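You operate a simulated robot arm through the tools that you are given. There is no shell and no other tool.

The job below is to be done with a simulated robot arm. You get a single attempt, and the scene is never put back.

## Task
Lock the overflow pipe at 250 mm and fill the tank to it.
Fine: free its screw to slide it; open the supply wide and leave it running.

It is judged by the outcome, as a careful person would: the job done as asked, and still so three seconds after it is handed in. It fails if anything else is knocked over, pushed out of place, dropped, spilled or broken.

## Robot
A 7-joint arm with a three-finger gripper, fixed in place. Base frame: the origin is at the foot of the arm, x ahead of it, y to its left, z up. Readings come in mm, rad, newtons and seconds.
Its first joint turns from -2.897 to 2.897 rad. Payload 2.69 kg.
The tool frame sits at the grasp point between the pads (the TCP): z along the fingers, y along the line on which they close. The tips reach 30 mm beyond it. Largest opening 128 mm; the body of the gripper starts 117 mm behind the TCP.
Orientation is told as [roll, pitch, yaw] about the base's x, y, z axes, in that order, counted from this pose: with the fingers straight down and closing along the base's y, the tool's x points along the base's -x, its y along +y and its z along -z.

## Interface
- The arm moves only by the tool step_arm. Its argument "series" is a list of rows, each an object (a shift or turn left out is 0, a gripper value left out holds the last) with "offset": the shift along the base's x, y, z in units of 30 mm (1.0 is 30 mm), a list of three; "turn": the turn, a rotation vector about the base's x, y, z in units of 4 degrees (1.0 is 4 degrees), a list of three; "fingers": the gripper command, from -1 (shut) to 1 (fully open), values between in proportion. In form: [{"offset": [tx, ty, tz], "turn": [rx, ry, rz], "fingers": fingers}, ...]. A call has 1 to 20 rows; each row shifts and turns the commanded pose from where the row before left it. A call with a number of a shift or a turn outside -1 to 1 is refused whole. Each row takes 0.2 s and may step no farther than 50 mm and 0.15 rad from the row before; otherwise, or with a gripper value out of range, the whole call is refused. A pose out of reach is approached as far as the arm can. The call stops where the force on the tool passes 40 N (or 10 N more than at its start, if that is more) or the arm is blocked; 0.2 s more then pass. Each finger halts on what it meets, pressing with about 28 N; the grip force reading is that of the motor and also rises with nothing between the fingers. The clock runs only during rows and for 0.2 s after the last one: add rows that do not move to give the fingers time. The reply holds the time, the measured pose of the TCP, the force on the tool along the base axes, the opening and the grip force, in the units named above and with some noise, with the torque about the TCP (base axes, N m) and any sound that the robot's microphone picked up, and new pictures: "pictures" is both (left out), scene, wrist or none.
- Cameras (640 x 400 px; columns grow to the right, rows downward): "scene" is fixed at [51, -651.9, 1578.4]; the picture's right is [0.91, -0.41, 0.00], its down [-0.09, -0.20, -0.98] and it looks along [0.40, 0.89, -0.22] (base axes); focal length 374 px, centre (320, 200). "wrist" rides on the gripper at [58, 54, -131] in the tool frame; the picture's right is [-0.68, 0.74, 0.00], its down [-0.62, -0.57, -0.55] and it looks along [-0.40, -0.37, 0.84] (tool axes); focal length 234 px, centre (320, 200). There is no depth. A picture from a camera that has moved, and an enlarged one, comes with that camera's place and axes in the base frame and with its lens.
- move_column(by): slides the trunk up (or, below 0, down) by that many mm; the arm rides with it, the base frame stays. It gives what a move gives, with no picture.
- enlarge(camera, box): a new picture of the part [left, top, right, bottom] of that camera's present view, enlarged. No time passes.
- sign_off(): hands the job in; it is judged then, once.

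Places have to be worked out from the pictures, the camera data and where the tool is seen. Open the gripper and draw the arm clear of the work before you hand the job in, unless the task says otherwise.

The tools are called after "Request:" as a command line: name --argument value ..., lists and objects as JSON in quotes. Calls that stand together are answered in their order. step_arm: Moves the arm, as the interface text tells. Its arguments: {"type":"object","properties":{"series":{"type":"array","items":{"type":"object","properties":{"offset":{"type":"array","items":{"type":"number"}},"turn":{"type":"array","items":{"type":"number"}},"fingers":{"type":"number"}}}},"pictures":{"type":"string","enum":["both","scene","wrist","none"]}},"required":["series"]} The other tools are called the same way: move_column (by) slides the trunk up or down; enlarge (camera, box) takes an enlarged picture of a part of a camera's view; sign_off () hands the job in.

At the start:

```text
clock: 0.0
tcp_pos: [543.3, 187.9, 1467.6]
tcp_rot: [-0.001, 0.0, 0.0]
ft_force: [0.3, -0.5, 0.0]
moment: [-0.03, -0.01, 0.0]
finger_gap: 128.3
gripper_force: 0.1
trunk travel left (down, up): [-225.0, 125.0]
```

scene: 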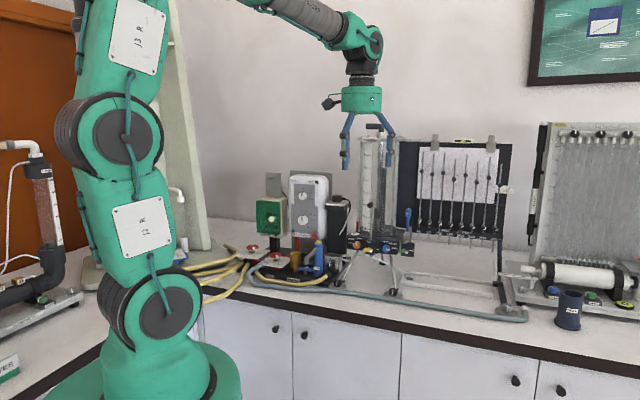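
wrist: 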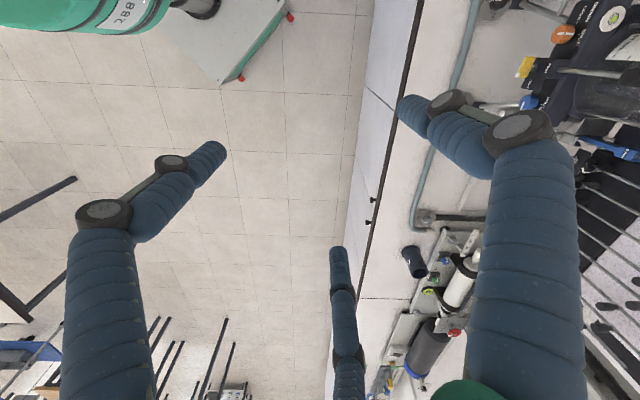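

The pictures show a bench with a tank (a tall clear column) near the middle of the scene. I'll enlarge that part to identify the overflow pipe, its screw and the supply valve.

Request:
enlarge --camera "scene" --box '[320, 110, 440, 300]'

Request:
enlarge --camera "scene" --box '[230, 160, 350, 300]'

Request:
enlarge --camera "scene" --box '[330, 220, 430, 300]'

```text
2.11 times, centred on (380, 205) of scene
camera zoom: at [51.0, -651.9, 1578.4], right [0.91, -0.41, 0.0], down [-0.09, -0.2, -0.98], along [0.4, 0.89, -0.22], focal length 788 px, centre (194, 190)
```

zoom: 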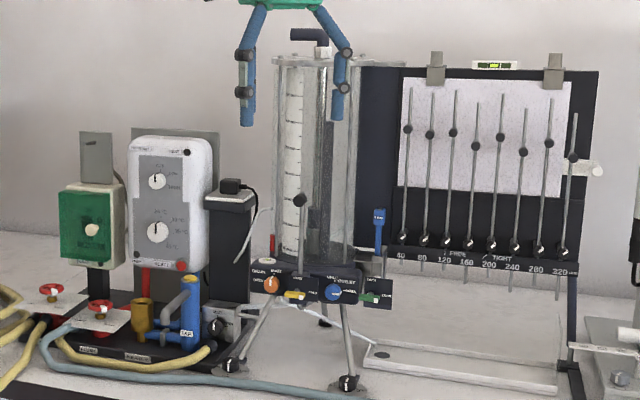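

```text
2.86 times, centred on (290, 230) of scene
camera zoom: at [51.0, -651.9, 1578.4], right [0.91, -0.41, 0.0], down [-0.09, -0.2, -0.98], along [0.4, 0.89, -0.22], focal length 1069 px, centre (406, 114)
```

zoom: 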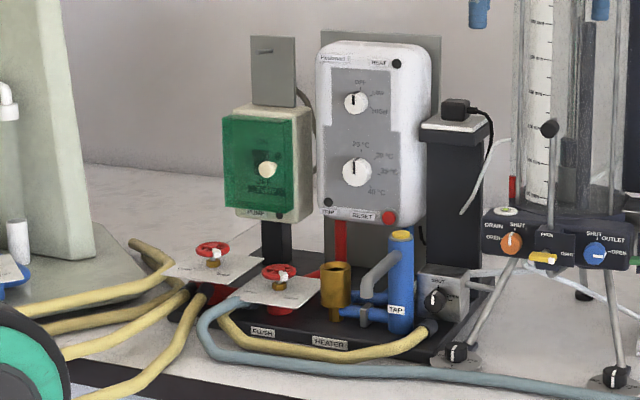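

```text
5.00 times, centred on (380, 260) of scene
camera zoom: at [51.0, -651.9, 1578.4], right [0.91, -0.41, 0.0], down [-0.09, -0.2, -0.98], along [0.4, 0.89, -0.22], focal length 1871 px, centre (20, -100)
```

zoom: 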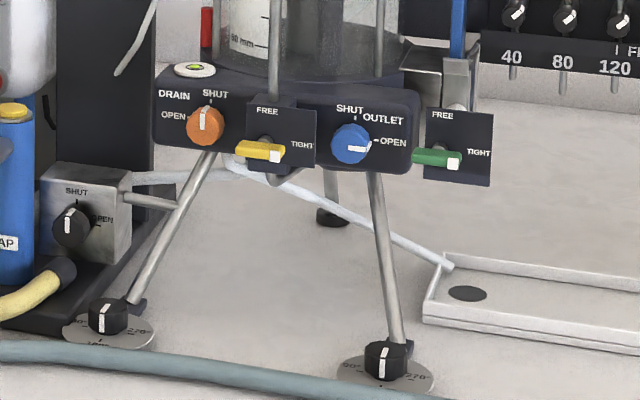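

The tank unit has a drain knob, an outlet knob, and two FREE/TIGHT levers (yellow and green). I'll enlarge further to read the labels and marks.

Request:
enlarge --camera "scene" --box '[350, 230, 400, 262]'

Request:
enlarge --camera "scene" --box '[385, 200, 435, 262]'

Request:
enlarge --camera "scene" --box '[350, 115, 400, 180]'

Request:
enlarge --camera "scene" --box '[350, 175, 400, 240]'

Request:
enlarge --camera "scene" --box '[300, 235, 360, 290]'

Request:
enlarge --camera "scene" --box '[240, 230, 310, 290]'

Request:
enlarge --camera "scene" --box '[0, 130, 100, 400]'

Request:
enlarge --camera "scene" --box '[500, 110, 640, 340]'

```text
12.50 times, centred on (375, 246) of scene
camera zoom: at [51.0, -651.9, 1578.4], right [0.91, -0.41, 0.0], down [-0.09, -0.2, -0.98], along [0.4, 0.89, -0.22], focal length 4678 px, centre (-368, -375)
```

zoom: 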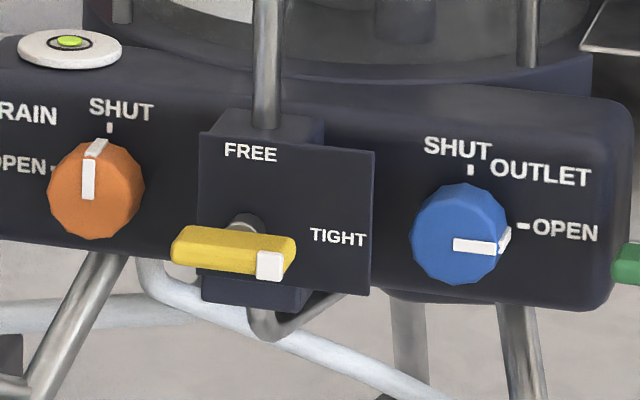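

```text
6.45 times, centred on (410, 231) of scene
camera zoom: at [51.0, -651.9, 1578.4], right [0.91, -0.41, 0.0], down [-0.09, -0.2, -0.98], along [0.4, 0.89, -0.22], focal length 2414 px, centre (-261, 0)
```

zoom: 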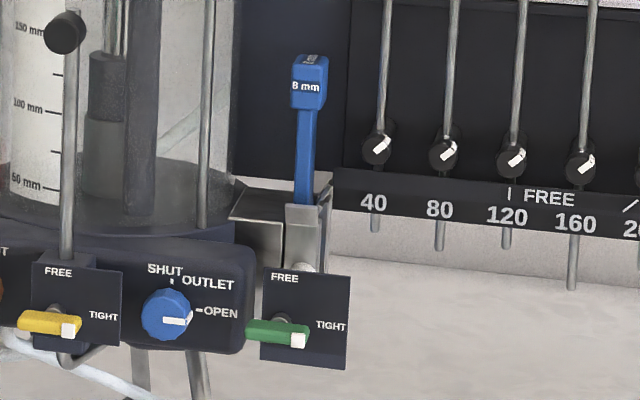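

```text
6.15 times, centred on (375, 148) of scene
camera zoom: at [51.0, -651.9, 1578.4], right [0.91, -0.41, 0.0], down [-0.09, -0.2, -0.98], along [0.4, 0.89, -0.22], focal length 2303 px, centre (-18, 523)
```

zoom: 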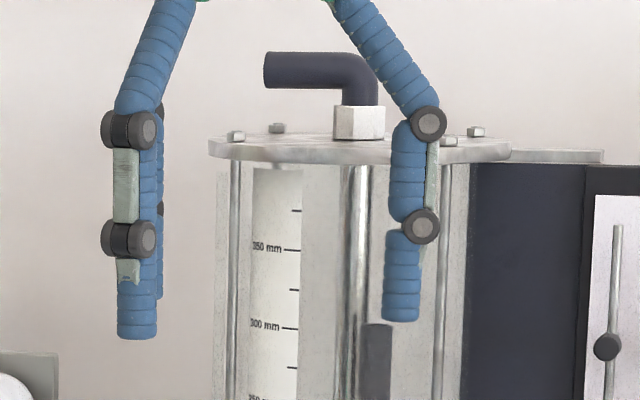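

```text
6.15 times, centred on (375, 208) of scene
camera zoom: at [51.0, -651.9, 1578.4], right [0.91, -0.41, 0.0], down [-0.09, -0.2, -0.98], along [0.4, 0.89, -0.22], focal length 2303 px, centre (-18, 154)
```

zoom: 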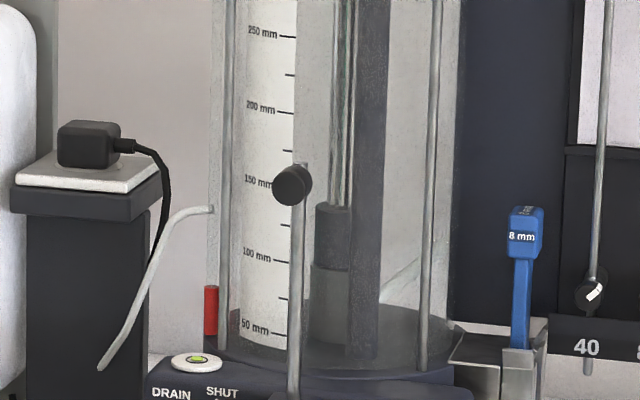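

```text
7.27 times, centred on (330, 262) of scene
camera zoom: at [51.0, -651.9, 1578.4], right [0.91, -0.41, 0.0], down [-0.09, -0.2, -0.98], along [0.4, 0.89, -0.22], focal length 2722 px, centre (247, -254)
```

zoom: 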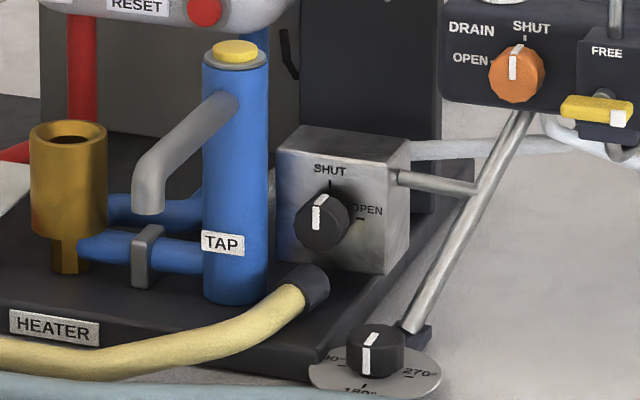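

```text
6.67 times, centred on (275, 260) of scene
camera zoom: at [51.0, -651.9, 1578.4], right [0.91, -0.41, 0.0], down [-0.09, -0.2, -0.98], along [0.4, 0.89, -0.22], focal length 2495 px, centre (620, -200)
```

zoom: 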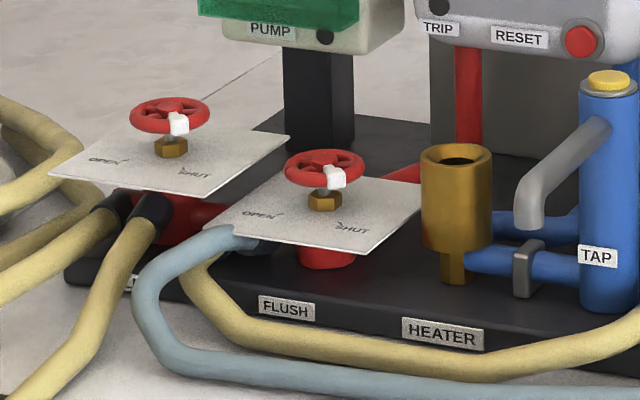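

```text
1.48 times, centred on (50, 265) of scene
camera zoom: at [51.0, -651.9, 1578.4], right [0.91, -0.41, 0.0], down [-0.09, -0.2, -0.98], along [0.4, 0.89, -0.22], focal length 554 px, centre (720, 104)
```

zoom: 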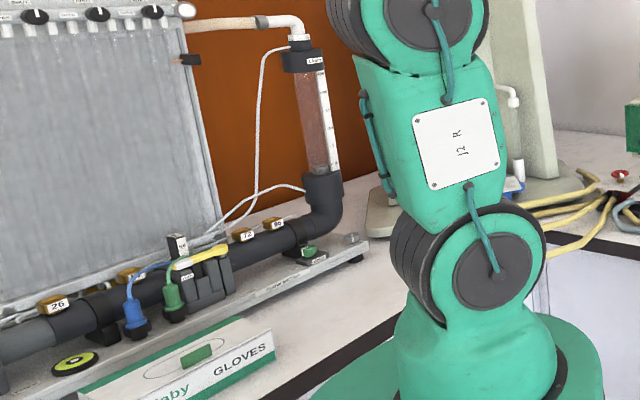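

```text
1.74 times, centred on (570, 225) of scene
camera zoom: at [51.0, -651.9, 1578.4], right [0.91, -0.41, 0.0], down [-0.09, -0.2, -0.98], along [0.4, 0.89, -0.22], focal length 651 px, centre (-115, 156)
```

zoom: 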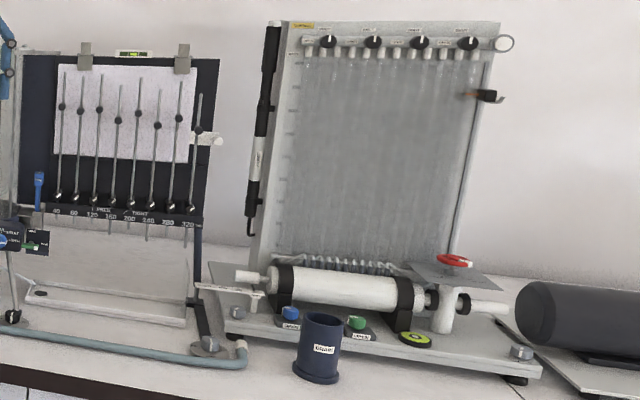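

The tank unit carries a TIGHT yellow clamp lever on the block that holds the rod with the black ball, so I take the rod to be the overflow pipe's handle. The drain is SHUT, the outlet appears to be OPEN, and a black SHUT/OPEN valve block stands to the left. I put the panel near (776, 507, 1080), facing the robot. I'll bring the wrist camera round for a closer look from well in front, starting with yaw and descent.

Request:
step_arm --series '[{"offset": [0.06, 0.3, -0.88], "turn": [0, 0, -0.9375]}, {"offset": [0.06, 0.3, -0.88], "turn": [0, 0, -0.9375]}, {"offset": [0.06, 0.3, -0.88], "turn": [0, 0, -0.9375]}, {"offset": [0.06, 0.3, -0.88], "turn": [0, 0, -0.9375]}, {"offset": [0.06, 0.3, -0.88], "turn": [0, 0, -0.9375]}, {"offset": [0.06, 0.3, -0.88], "turn": [0, 0, -0.9375]}, {"offset": [0.06, 0.3, -0.88], "turn": [0, 0, -0.9375]}, {"offset": [0.06, 0.3, -0.88], "turn": [0, 0, -0.9375]}, {"offset": [0.06, 0.3, -0.88], "turn": [0, 0, -0.9375]}, {"offset": [0.06, 0.3, -0.88], "turn": [0, 0, -0.9375]}, {"offset": [0.06, 0.3, -0.88], "turn": [0, 0, -0.9375]}, {"offset": [0.06, 0.3, -0.88], "turn": [0, 0, -0.9375]}]' --pictures "both"

```text
clock: 2.6
tcp_pos: [566.9, 297.1, 1149.7]
tcp_rot: [0.001, 0.0, -0.788]
ft_force: [0.1, 0.0, 0.1]
moment: [0.03, 0.0, -0.01]
finger_gap: 127.8
gripper_force: 0.0
trunk travel left (down, up): [-225.0, 125.0]
camera wrist: at [562.0, 376.0, 1279.9], right [1.0, 0.04, 0.0], down [0.03, -0.84, 0.55], along [0.02, -0.55, -0.84], focal length 234 px, centre (320, 200)
```

scene: 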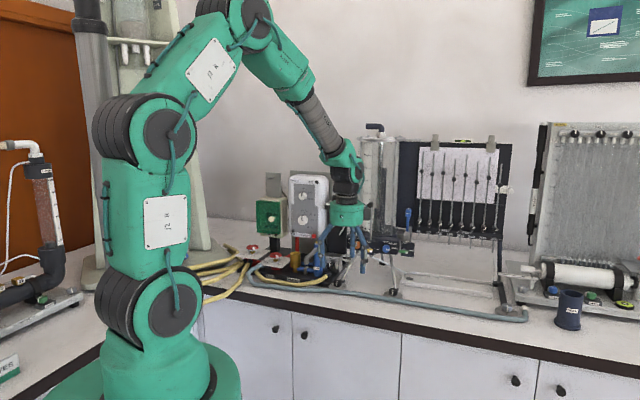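
wrist: 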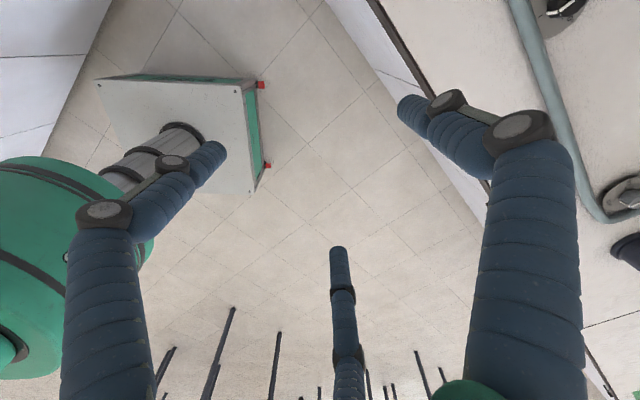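

The tool yawed as expected, and the wrist camera shows three finger shapes. I'll now tilt the tool to point horizontally at the apparatus, checking part way for safety.

Request:
step_arm --series '[{"turn": [1, -1, 0]}, {"turn": [1, -1, 0]}, {"turn": [1, -1, 0]}, {"turn": [1, -1, 0]}, {"turn": [1, -1, 0]}, {"turn": [1, -1, 0]}, {"turn": [1, -1, 0]}, {"turn": [1, -1, 0]}]'

Request:
enlarge --camera "scene" --box '[290, 120, 440, 300]'

```text
clock: 4.4
tcp_pos: [566.2, 295.2, 1155.0]
tcp_rot: [0.799, -0.003, -0.787]
ft_force: [0.0, 0.0, 4.2]
moment: [-0.28, 0.32, -0.03]
finger_gap: 128.1
gripper_force: 0.0
trunk travel left (down, up): [-225.0, 125.0]
camera wrist: at [483.9, 298.3, 1284.6], right [0.84, -0.11, 0.53], down [-0.12, -0.99, -0.02], along [0.53, -0.05, -0.85], focal length 234 px, centre (320, 200)
```

scene: 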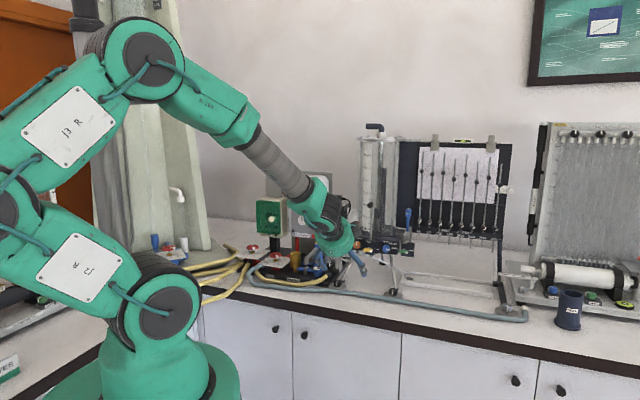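
wrist: 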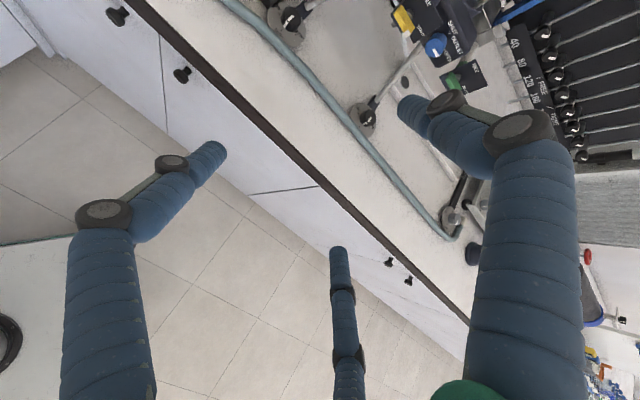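

```text
2.22 times, centred on (365, 210) of scene
camera zoom: at [51.0, -651.9, 1578.4], right [0.91, -0.41, 0.0], down [-0.09, -0.2, -0.98], along [0.4, 0.89, -0.22], focal length 832 px, centre (220, 178)
```

zoom: 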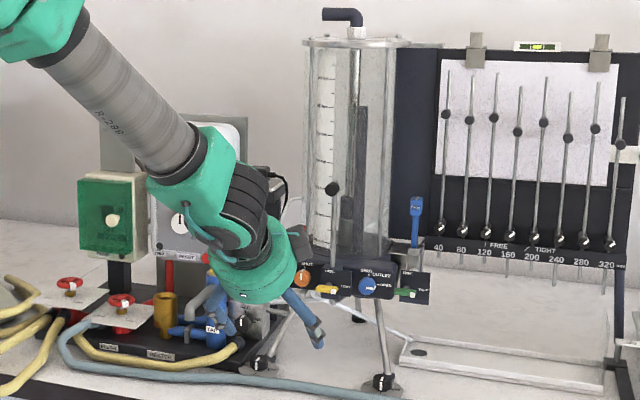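

Now I see tilted progress without trouble; continue the tilt to horizontal and look.

Request:
step_arm --series '[{"turn": [1, -1, 0]}, {"turn": [1, -1, 0]}, {"turn": [1, -1, 0]}, {"turn": [1, -1, 0]}, {"turn": [1, -1, 0]}, {"turn": [1, -1, 0]}, {"turn": [1, -1, 0]}, {"turn": [0.9, -0.9, 0]}]'

Request:
enlarge --camera "wrist" --box '[200, 0, 640, 275]'

```text
clock: 6.2
tcp_pos: [565.8, 295.1, 1151.2]
tcp_rot: [1.57, 0.002, -0.786]
ft_force: [0.4, -1.2, 0.6]
moment: [-0.02, 0.0, -0.03]
finger_gap: 128.1
gripper_force: 0.1
trunk travel left (down, up): [-225.0, 125.0]
camera wrist: at [431.4, 245.3, 1204.4], right [0.48, -0.48, 0.74], down [0.05, -0.82, -0.57], along [0.88, 0.3, -0.37], focal length 234 px, centre (320, 200)
```

scene: 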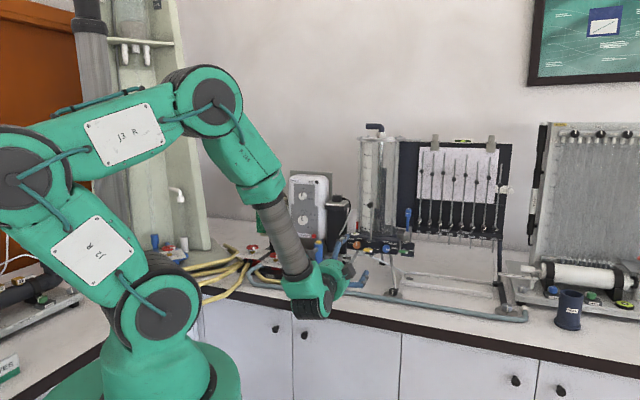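
wrist: 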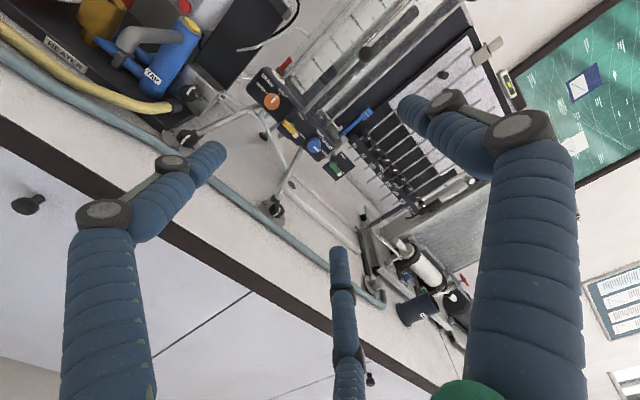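

```text
1.45 times, centred on (420, 138) of wrist
camera zoom: at [431.4, 245.3, 1204.4], right [0.48, -0.48, 0.74], down [0.05, -0.82, -0.57], along [0.88, 0.3, -0.37], focal length 341 px, centre (174, 291)
```

zoom: 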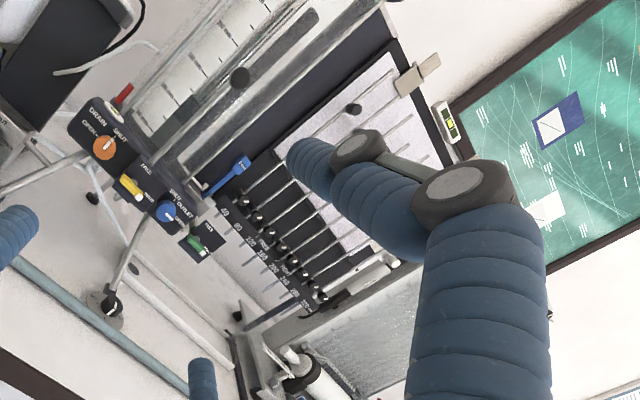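

Triangulating both views puts the yellow lever at about (778, 509, 1081), matching my first estimate. Next I'll look closer at the left unit and the tank from this wrist view.

Request:
enlarge --camera "wrist" --box '[60, 0, 240, 160]'

Request:
enlarge --camera "wrist" --box '[220, 0, 420, 220]'

Request:
enlarge --camera "scene" --box '[345, 110, 420, 190]'

Request:
enlarge --camera "scene" --box '[345, 180, 420, 260]'

```text
2.50 times, centred on (150, 80) of wrist
camera zoom: at [431.4, 245.3, 1204.4], right [0.48, -0.48, 0.74], down [0.05, -0.82, -0.57], along [0.88, 0.3, -0.37], focal length 585 px, centre (745, 500)
```

zoom: 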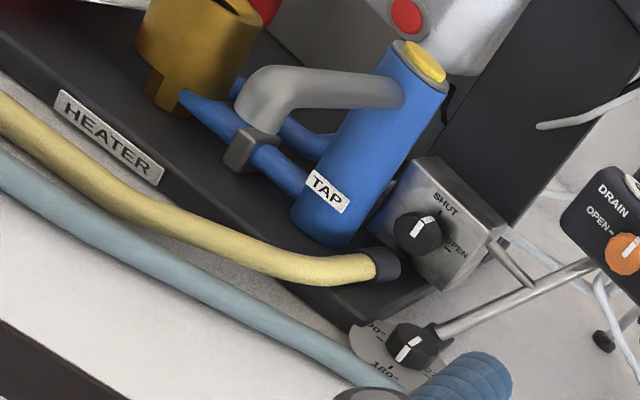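

```text
1.82 times, centred on (320, 110) of wrist
camera zoom: at [431.4, 245.3, 1204.4], right [0.48, -0.48, 0.74], down [0.05, -0.82, -0.57], along [0.88, 0.3, -0.37], focal length 426 px, centre (320, 364)
```

zoom: 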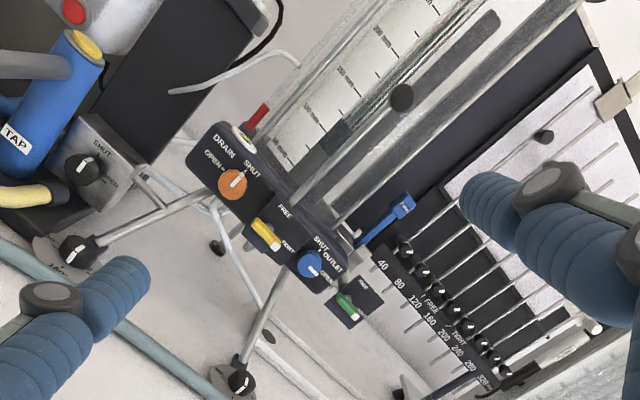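

```text
5.00 times, centred on (382, 150) of scene
camera zoom: at [51.0, -651.9, 1578.4], right [0.91, -0.41, 0.0], down [-0.09, -0.2, -0.98], along [0.4, 0.89, -0.22], focal length 1871 px, centre (8, 450)
```

zoom: 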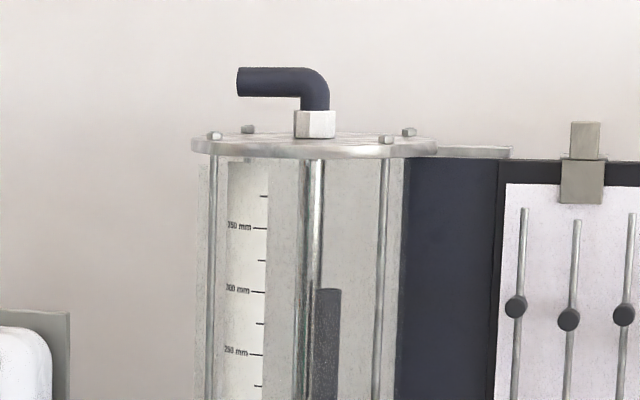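

```text
5.00 times, centred on (382, 220) of scene
camera zoom: at [51.0, -651.9, 1578.4], right [0.91, -0.41, 0.0], down [-0.09, -0.2, -0.98], along [0.4, 0.89, -0.22], focal length 1871 px, centre (8, 100)
```

zoom: 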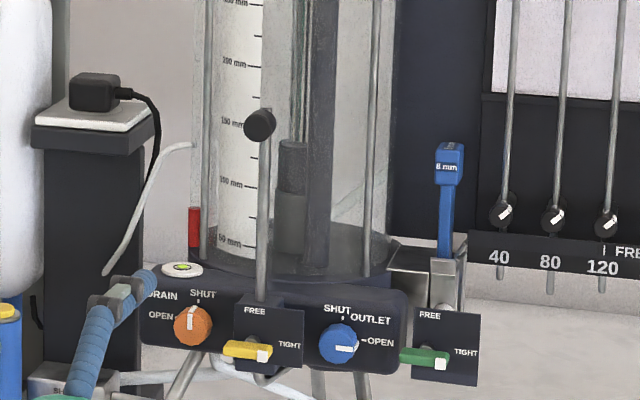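

The black-knob valve block works out at about (672, 632, 990). I need to know which valve is the supply, so I'll shift the wrist camera left, still in front of the bench, to see the left unit and its labels.

Request:
step_arm --series '[{"offset": [-0.625, 0.833, 0]}, {"offset": [-0.625, 0.833, 0]}, {"offset": [-0.625, 0.833, 0]}, {"offset": [-0.625, 0.833, 0]}, {"offset": [-0.625, 0.833, 0]}, {"offset": [-0.625, 0.833, 0]}, {"offset": [-0.625, 0.833, 0]}, {"offset": [-0.625, 0.833, 0]}]'

Request:
enlarge --camera "wrist" --box '[60, 0, 240, 160]'

Request:
enlarge --camera "wrist" --box '[200, 60, 420, 260]'

```text
clock: 8.0
tcp_pos: [501.9, 374.1, 1155.3]
tcp_rot: [1.567, -0.001, -0.761]
ft_force: [-1.5, 0.3, 0.1]
moment: [-0.01, -0.02, 0.02]
finger_gap: 127.9
gripper_force: 0.1
out of reach, approached as far as the arm can: row 4, 5, 6, 7, 8
trunk travel left (down, up): [-225.0, 125.0]
camera wrist: at [369.1, 320.0, 1209.1], right [0.49, -0.46, 0.74], down [0.07, -0.82, -0.56], along [0.87, 0.33, -0.37], focal length 234 px, centre (320, 200)
```

scene: 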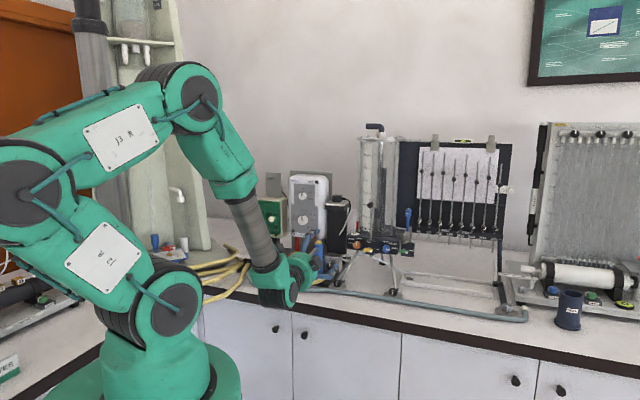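
wrist: 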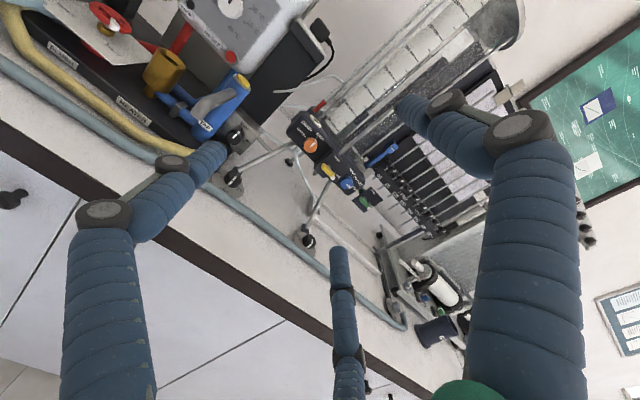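

```text
2.50 times, centred on (150, 80) of wrist
camera zoom: at [369.1, 320.0, 1209.1], right [0.49, -0.46, 0.74], down [0.07, -0.82, -0.56], along [0.87, 0.33, -0.37], focal length 585 px, centre (745, 500)
```

zoom: 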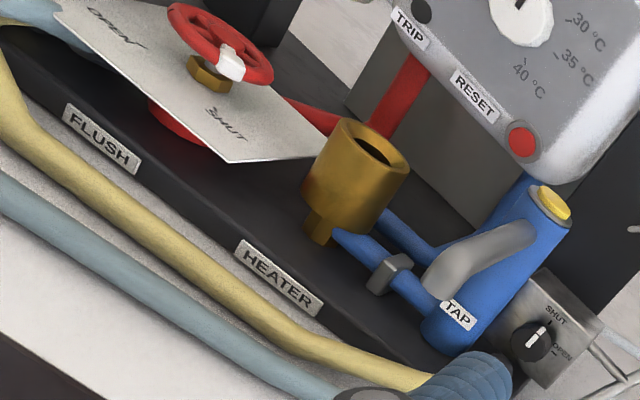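

```text
2.00 times, centred on (310, 160) of wrist
camera zoom: at [369.1, 320.0, 1209.1], right [0.49, -0.46, 0.74], down [0.07, -0.82, -0.56], along [0.87, 0.33, -0.37], focal length 468 px, centre (340, 280)
```

zoom: 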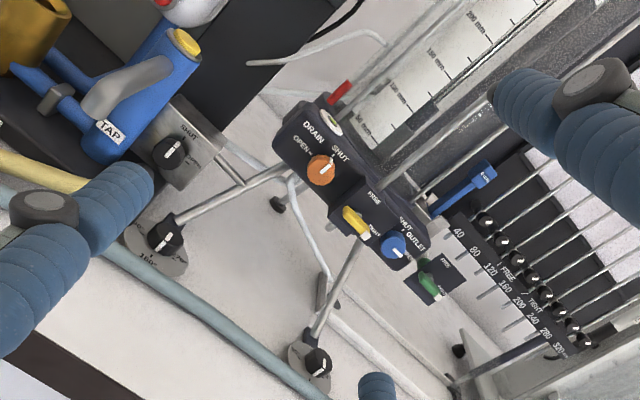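

Rows 4–8 ran out of reach in this pose, and I can read FLUSH, HEATER and TAP, but the left handwheel's label is still hidden. I'll bring the tool back toward the reachable zone and roll it 90° so the camera sits on the upper right looking left and down.

Request:
step_arm --series '[{"offset": [0.4, -0.4, 0]}, {"offset": [0.4, -0.4, 0]}]' --pictures "none"

```text
clock: 8.6
tcp_pos: [526.7, 349.6, 1156.9]
tcp_rot: [1.57, 0.001, -0.785]
ft_force: [0.4, 0.2, -0.6]
moment: [0.01, -0.02, 0.02]
finger_gap: 128.1
gripper_force: 0.0
trunk travel left (down, up): [-225.0, 125.0]
```

The commanded pose restarts from the measured one, so nothing accumulates. Now roll 90° about the tool axis, which also tests the wrist's range.

Request:
step_arm --series '[{"turn": [1, 1, 0]}, {"turn": [1, 1, 0]}, {"turn": [1, 1, 0]}, {"turn": [1, 1, 0]}, {"turn": [1, 1, 0]}, {"turn": [1, 1, 0]}, {"turn": [1, 1, 0]}, {"turn": [1, 1, 0]}, {"turn": [1, 1, 0]}, {"turn": [1, 1, 0]}, {"turn": [1, 1, 0]}, {"turn": [1, 1, 0]}, {"turn": [1, 1, 0]}, {"turn": [1, 1, 0]}, {"turn": [1, 1, 0]}, {"turn": [0.9, 0.9, 0]}]'

Request:
enlarge --camera "wrist" --box '[0, 0, 640, 200]'

```text
clock: 12.0
tcp_pos: [526.9, 348.5, 1156.1]
tcp_rot: [-0.709, 1.569, -3.063]
ft_force: [-0.7, 0.1, -0.4]
moment: [0.0, 0.01, -0.02]
finger_gap: 128.2
gripper_force: 0.1
trunk travel left (down, up): [-225.0, 125.0]
camera wrist: at [470.9, 219.4, 1214.7], right [0.52, -0.52, -0.68], down [-0.79, 0.01, -0.61], along [0.33, 0.85, -0.4], focal length 234 px, centre (320, 200)
```

scene: 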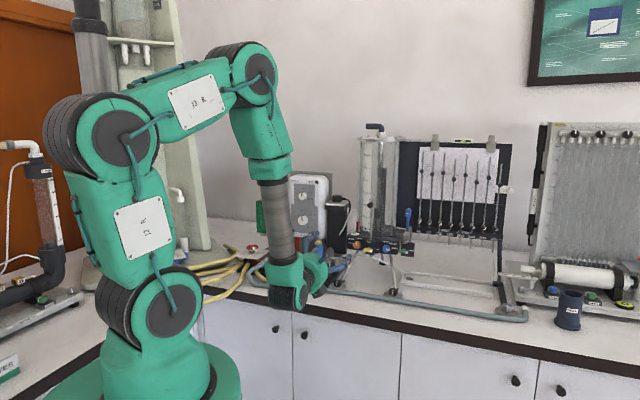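
wrist: 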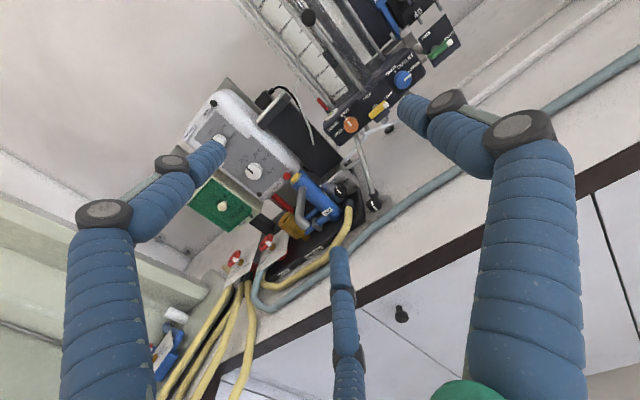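

```text
1.00 times, centred on (320, 100) of wrist (not enlarged: the box is as wide or as high as the picture)
camera zoom: at [470.9, 219.4, 1214.7], right [0.52, -0.52, -0.68], down [-0.79, 0.01, -0.61], along [0.33, 0.85, -0.4], focal length 234 px, centre (320, 300)
```

zoom: 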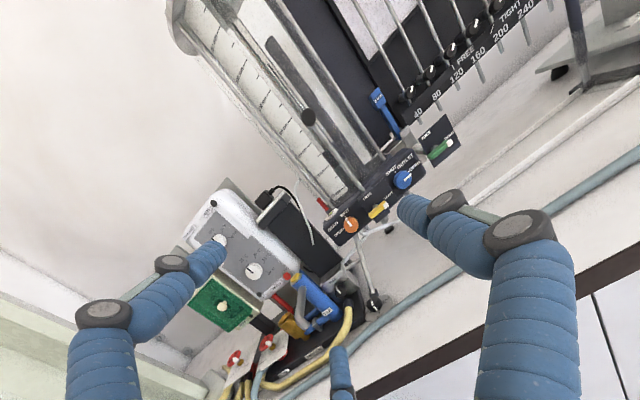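

The roll worked. I'll zoom on the left unit's handwheels, the valve block and the hose routing.

Request:
enlarge --camera "wrist" --box '[200, 210, 300, 300]'

Request:
enlarge --camera "wrist" --box '[270, 150, 400, 250]'

Request:
enlarge --camera "wrist" --box '[180, 80, 310, 240]'

Request:
enlarge --camera "wrist" --box '[230, 0, 470, 150]'

```text
4.44 times, centred on (250, 255) of wrist
camera zoom: at [470.9, 219.4, 1214.7], right [0.52, -0.52, -0.68], down [-0.79, 0.01, -0.61], along [0.33, 0.85, -0.4], focal length 1041 px, centre (631, -44)
```

zoom: 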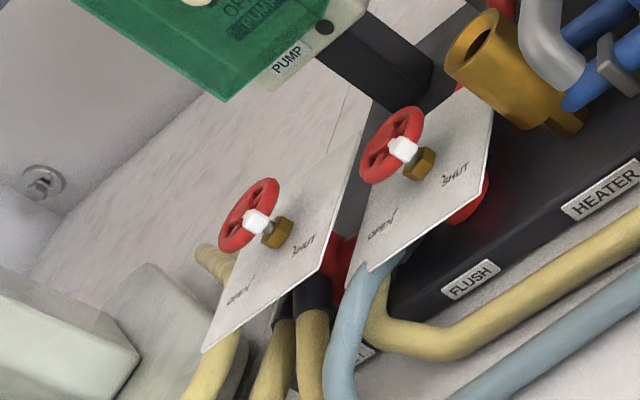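

```text
4.00 times, centred on (335, 200) of wrist
camera zoom: at [470.9, 219.4, 1214.7], right [0.52, -0.52, -0.68], down [-0.79, 0.01, -0.61], along [0.33, 0.85, -0.4], focal length 937 px, centre (260, 200)
```

zoom: 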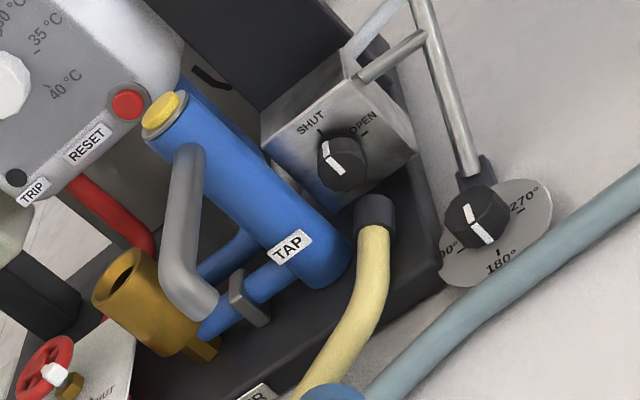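

```text
2.50 times, centred on (245, 160) of wrist
camera zoom: at [470.9, 219.4, 1214.7], right [0.52, -0.52, -0.68], down [-0.79, 0.01, -0.61], along [0.33, 0.85, -0.4], focal length 585 px, centre (508, 300)
```

zoom: 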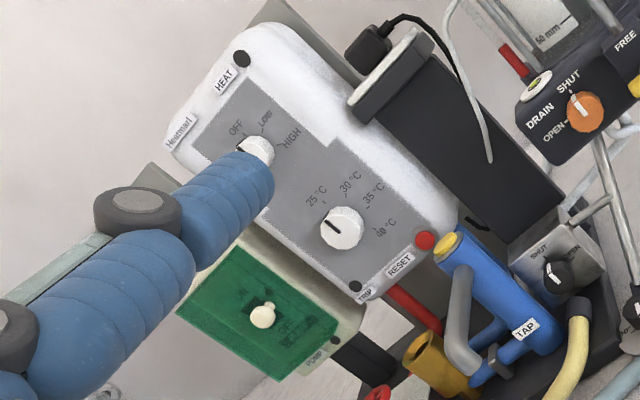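

```text
2.67 times, centred on (350, 75) of wrist
camera zoom: at [470.9, 219.4, 1214.7], right [0.52, -0.52, -0.68], down [-0.79, 0.01, -0.61], along [0.33, 0.85, -0.4], focal length 624 px, centre (240, 533)
```

zoom: 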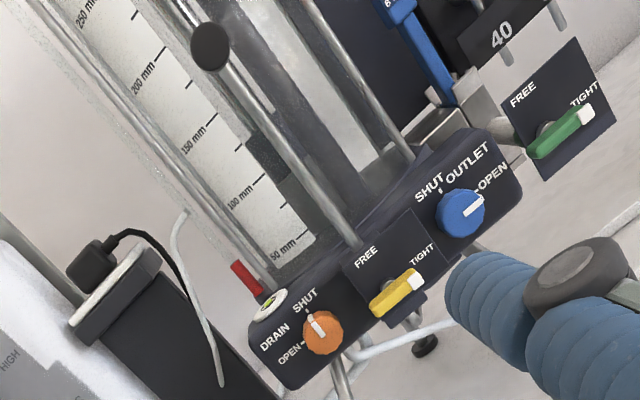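

The block's knob points at SHUT. One label near the left handwheel is partly hidden behind hoses, so I'll zoom harder on it from both cameras.

Request:
enlarge --camera "wrist" --box '[240, 270, 275, 300]'

Request:
enlarge --camera "scene" --box '[235, 240, 275, 285]'

Request:
enlarge --camera "scene" --box '[480, 240, 560, 330]'

Request:
enlarge --camera "wrist" --box '[330, 120, 400, 220]'

```text
13.33 times, centred on (258, 285) of wrist
camera zoom: at [470.9, 219.4, 1214.7], right [0.52, -0.52, -0.68], down [-0.79, 0.01, -0.61], along [0.33, 0.85, -0.4], focal length 3122 px, centre (1153, -933)
```

zoom: 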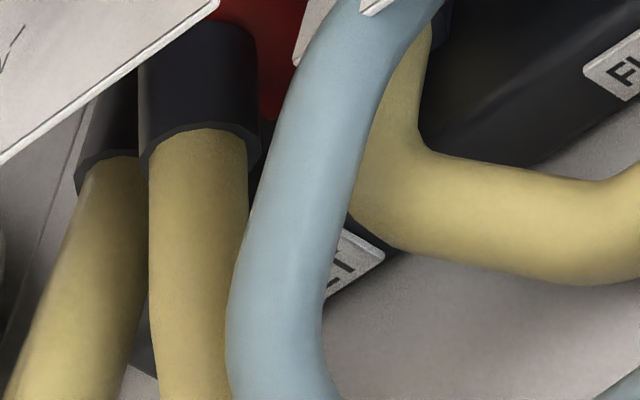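

```text
8.89 times, centred on (255, 262) of scene
camera zoom: at [51.0, -651.9, 1578.4], right [0.91, -0.41, 0.0], down [-0.09, -0.2, -0.98], along [0.4, 0.89, -0.22], focal length 3326 px, centre (898, -356)
```

zoom: 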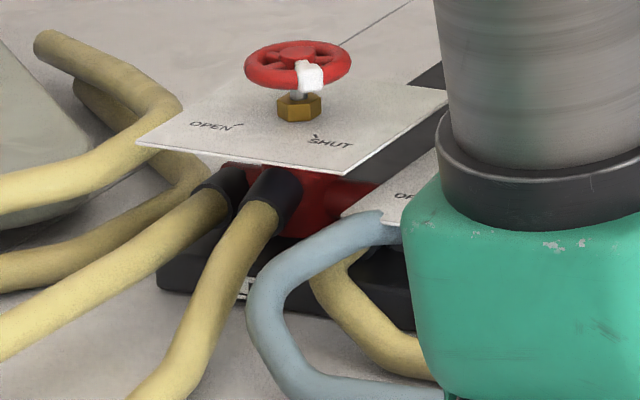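

```text
4.44 times, centred on (520, 285) of scene
camera zoom: at [51.0, -651.9, 1578.4], right [0.91, -0.41, 0.0], down [-0.09, -0.2, -0.98], along [0.4, 0.89, -0.22], focal length 1663 px, centre (-569, -178)
```

zoom: 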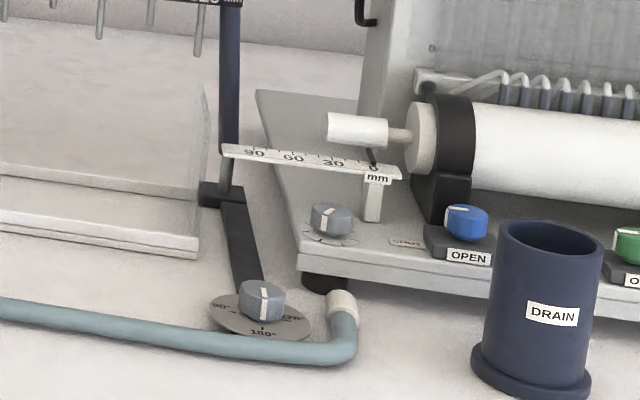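

```text
4.00 times, centred on (365, 170) of wrist
camera zoom: at [470.9, 219.4, 1214.7], right [0.52, -0.52, -0.68], down [-0.79, 0.01, -0.61], along [0.33, 0.85, -0.4], focal length 937 px, centre (140, 320)
```

zoom: 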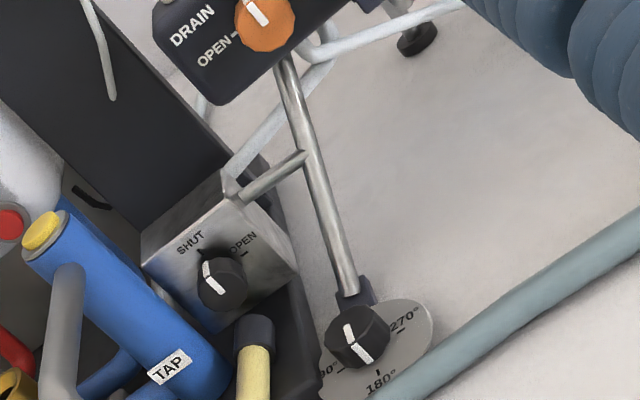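

The hidden label ends in "…ET", which fits INLET, so that handwheel belongs to the heater unit. The black SHUT/OPEN block is bracketed to the tank's own leg and a white hose runs from it to the tank, so I take it as the tank's supply valve. Before working I'll close the fingers partway to see how the three finger shapes really move.

Request:
step_arm --series '[{"fingers": -0.5}, {"fingers": -0.5}, {"fingers": -0.5}]'

Request:
enlarge --camera "scene" --box '[250, 210, 370, 320]'

```text
clock: 12.8
tcp_pos: [525.8, 349.3, 1156.7]
tcp_rot: [1.099, 1.57, -1.258]
ft_force: [0.9, 0.3, -0.2]
moment: [0.02, 0.01, -0.03]
finger_gap: 32.0
gripper_force: 0.0
trunk travel left (down, up): [-225.0, 125.0]
camera wrist: at [471.1, 219.6, 1215.0], right [0.52, -0.52, -0.68], down [-0.79, 0.01, -0.62], along [0.33, 0.85, -0.4], focal length 234 px, centre (320, 200)
```

scene: 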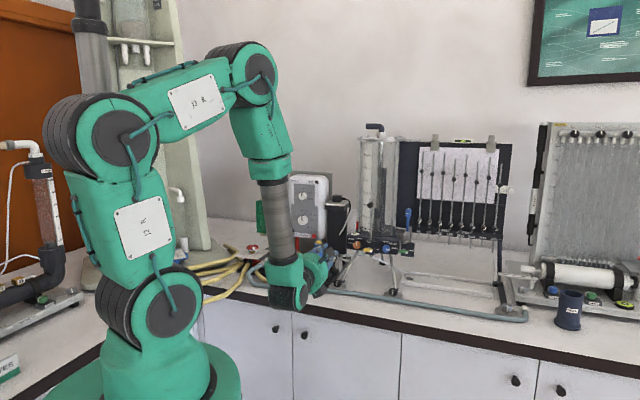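
wrist: 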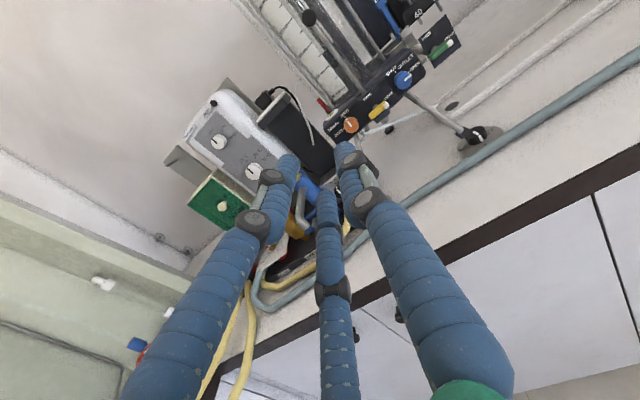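

```text
3.64 times, centred on (310, 265) of scene
camera zoom: at [51.0, -651.9, 1578.4], right [0.91, -0.41, 0.0], down [-0.09, -0.2, -0.98], along [0.4, 0.89, -0.22], focal length 1361 px, centre (356, -36)
```

zoom: 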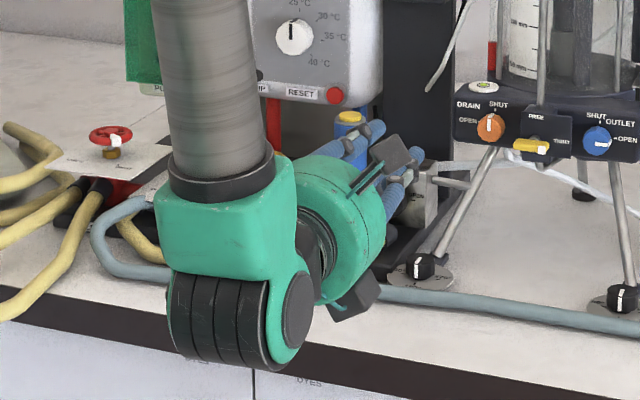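

The reading says the gap closes to 32 mm at −0.5 (so the opening is about 64·(1+f) mm), and all the finger shapes converge on the TCP. I'll move in front of the yellow lever at standoff, about (665, 396, 1081), while rolling back to a vertical closing axis.

Request:
step_arm --series '[{"offset": [0.287, 0.098, -0.156], "turn": [-1, -1, 0], "fingers": -0.3}, {"offset": [0.287, 0.098, -0.156], "turn": [-1, -1, 0]}, {"offset": [0.287, 0.098, -0.156], "turn": [-1, -1, 0]}, {"offset": [0.287, 0.098, -0.156], "turn": [-1, -1, 0]}, {"offset": [0.287, 0.098, -0.156], "turn": [-1, -1, 0]}, {"offset": [0.287, 0.098, -0.156], "turn": [-1, -1, 0]}, {"offset": [0.287, 0.098, -0.156], "turn": [-1, -1, 0]}, {"offset": [0.287, 0.098, -0.156], "turn": [-1, -1, 0]}, {"offset": [0.287, 0.098, -0.156], "turn": [-1, -1, 0]}, {"offset": [0.287, 0.098, -0.156], "turn": [-1, -1, 0]}, {"offset": [0.287, 0.098, -0.156], "turn": [-1, -1, 0]}, {"offset": [0.287, 0.098, -0.156], "turn": [-1, -1, 0]}, {"offset": [0.287, 0.098, -0.156], "turn": [-1, -1, 0]}, {"offset": [0.287, 0.098, -0.156], "turn": [-1, -1, 0]}, {"offset": [0.287, 0.098, -0.156], "turn": [-1, -1, 0]}, {"offset": [0.287, 0.098, -0.156], "turn": [-0.9, -0.9, 0]}]'

Request:
enlarge --camera "wrist" --box '[220, 40, 420, 220]'

Request:
enlarge --camera "scene" --box '[320, 190, 440, 300]'

```text
clock: 16.2
tcp_pos: [663.4, 397.2, 1083.1]
tcp_rot: [1.571, -0.001, -0.784]
ft_force: [0.3, 0.4, -0.2]
moment: [0.01, -0.01, -0.02]
finger_gap: 45.0
gripper_force: 0.0
trunk travel left (down, up): [-225.0, 125.0]
camera wrist: at [529.0, 346.2, 1135.5], right [0.48, -0.48, 0.74], down [0.05, -0.82, -0.56], along [0.88, 0.3, -0.37], focal length 234 px, centre (320, 200)
```

scene: 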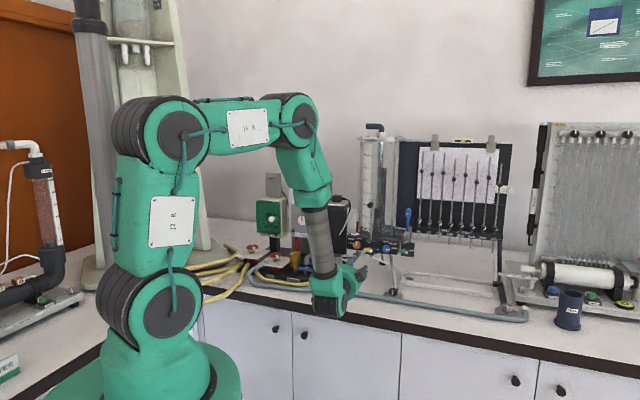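
wrist: 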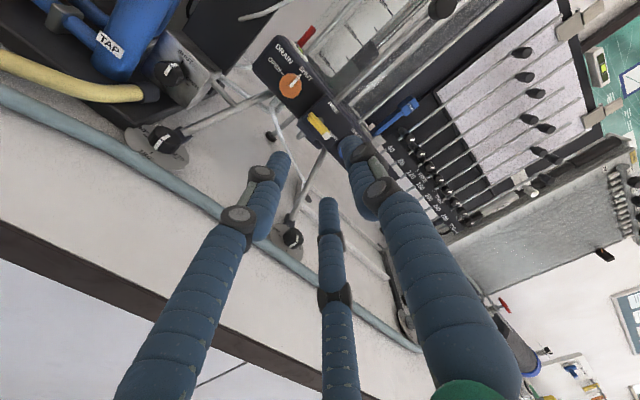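

```text
2.22 times, centred on (320, 130) of wrist
camera zoom: at [529.0, 346.2, 1135.5], right [0.48, -0.48, 0.74], down [0.05, -0.82, -0.56], along [0.88, 0.3, -0.37], focal length 520 px, centre (320, 356)
```

zoom: 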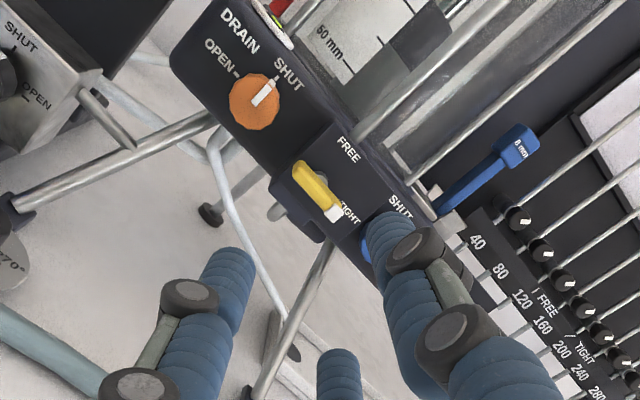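

```text
3.64 times, centred on (380, 245) of scene
camera zoom: at [51.0, -651.9, 1578.4], right [0.91, -0.41, 0.0], down [-0.09, -0.2, -0.98], along [0.4, 0.89, -0.22], focal length 1361 px, centre (102, 36)
```

zoom: 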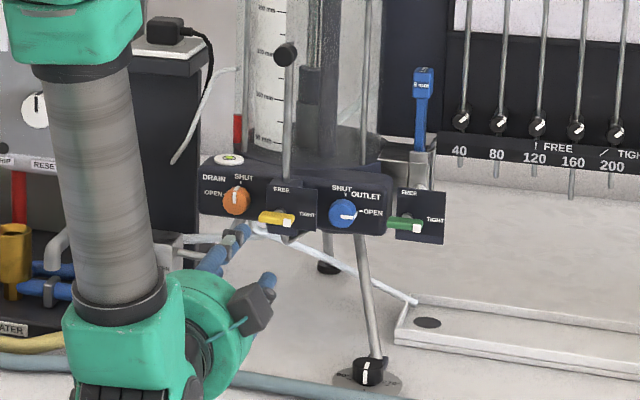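

The close view places the lever bar's centre at about (772, 506, 1080), lying horizontally with its white tip toward TIGHT. I'll take a tight zoom on it to find the pivot relative to the bar.

Request:
enlarge --camera "wrist" --box '[285, 85, 355, 155]'

Request:
enlarge --camera "scene" --box '[355, 235, 395, 262]'

```text
5.71 times, centred on (320, 120) of wrist
camera zoom: at [529.0, 346.2, 1135.5], right [0.48, -0.48, 0.74], down [0.05, -0.82, -0.56], along [0.88, 0.3, -0.37], focal length 1338 px, centre (320, 657)
```

zoom: 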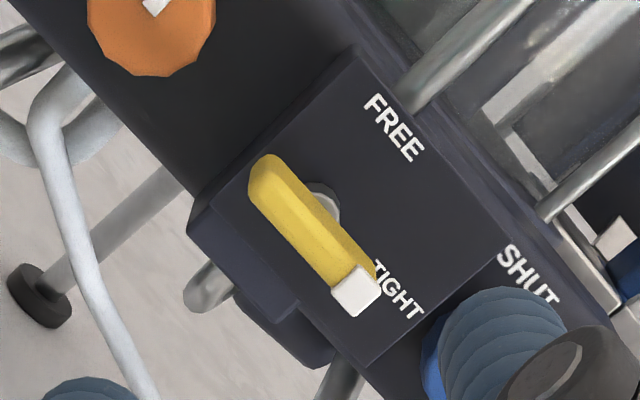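

```text
14.81 times, centred on (375, 248) of scene
camera zoom: at [51.0, -651.9, 1578.4], right [0.91, -0.41, 0.0], down [-0.09, -0.2, -0.98], along [0.4, 0.89, -0.22], focal length 5544 px, centre (-495, -518)
```

zoom: 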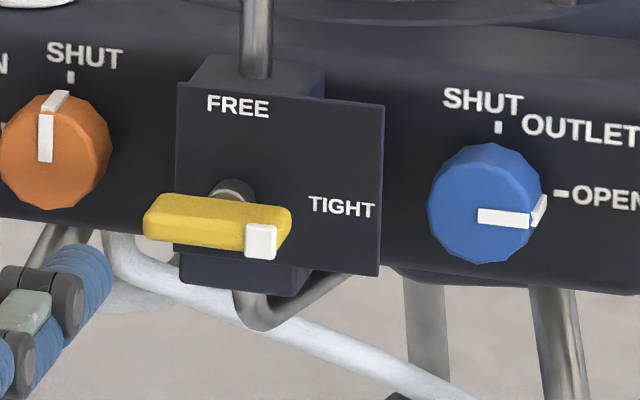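

The plate's front works out at v≈927 (along the panel normal) and the bar at v≈904–916, u≈188.5, z≈1080. I'll close the gap to about 32 mm and advance to about 40 mm short of the grasp, then check alignment.

Request:
step_arm --series '[{"offset": [0.47, 0.47, -0.02], "fingers": -0.5}, {"offset": [0.47, 0.47, -0.02]}, {"offset": [0.47, 0.47, -0.02]}, {"offset": [0.47, 0.47, -0.02]}, {"offset": [0.47, 0.47, -0.02]}, {}]'

Request:
enlarge --camera "wrist" --box '[250, 60, 410, 220]'

Request:
enlarge --camera "scene" --box '[340, 225, 410, 275]'

```text
clock: 17.6
tcp_pos: [734.3, 466.0, 1077.9]
tcp_rot: [1.569, 0.0, -0.786]
ft_force: [-0.8, 0.7, -0.4]
moment: [0.01, 0.02, -0.02]
finger_gap: 32.0
gripper_force: 0.0
trunk travel left (down, up): [-225.0, 125.0]
camera wrist: at [599.1, 416.3, 1131.8], right [0.48, -0.48, 0.74], down [0.05, -0.82, -0.56], along [0.88, 0.31, -0.37], focal length 234 px, centre (320, 200)
```

scene: 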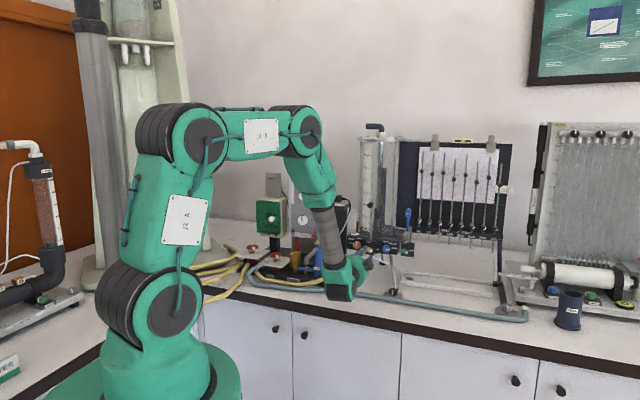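
wrist: 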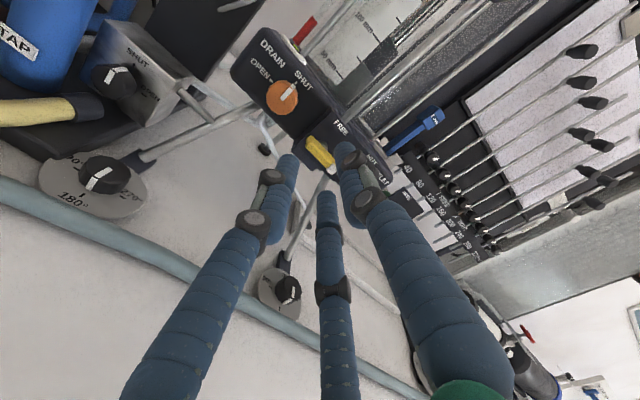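

```text
2.50 times, centred on (330, 140) of wrist
camera zoom: at [599.1, 416.3, 1131.8], right [0.48, -0.48, 0.74], down [0.05, -0.82, -0.56], along [0.88, 0.31, -0.37], focal length 585 px, centre (295, 350)
```

zoom: 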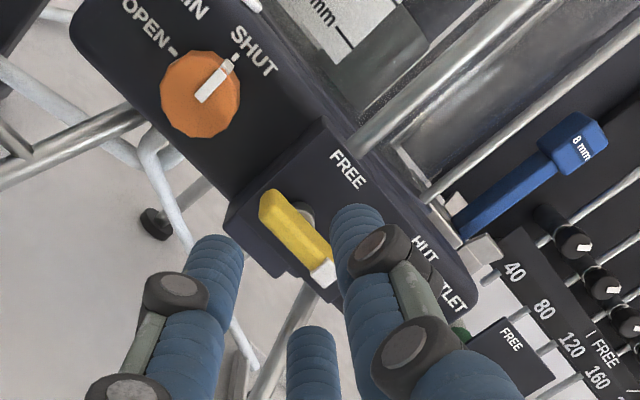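

```text
8.00 times, centred on (375, 250) of scene
camera zoom: at [51.0, -651.9, 1578.4], right [0.91, -0.41, 0.0], down [-0.09, -0.2, -0.98], along [0.4, 0.89, -0.22], focal length 2994 px, centre (-120, -200)
```

zoom: 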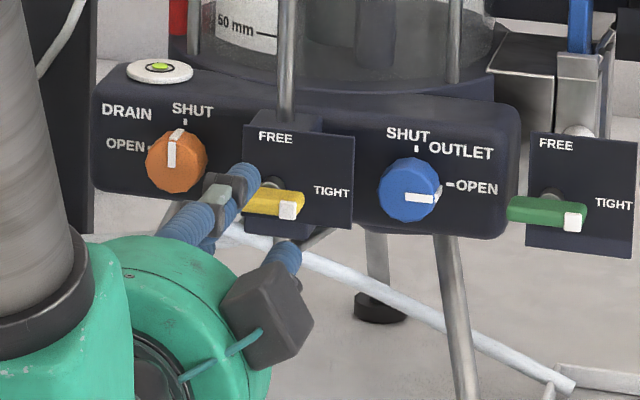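

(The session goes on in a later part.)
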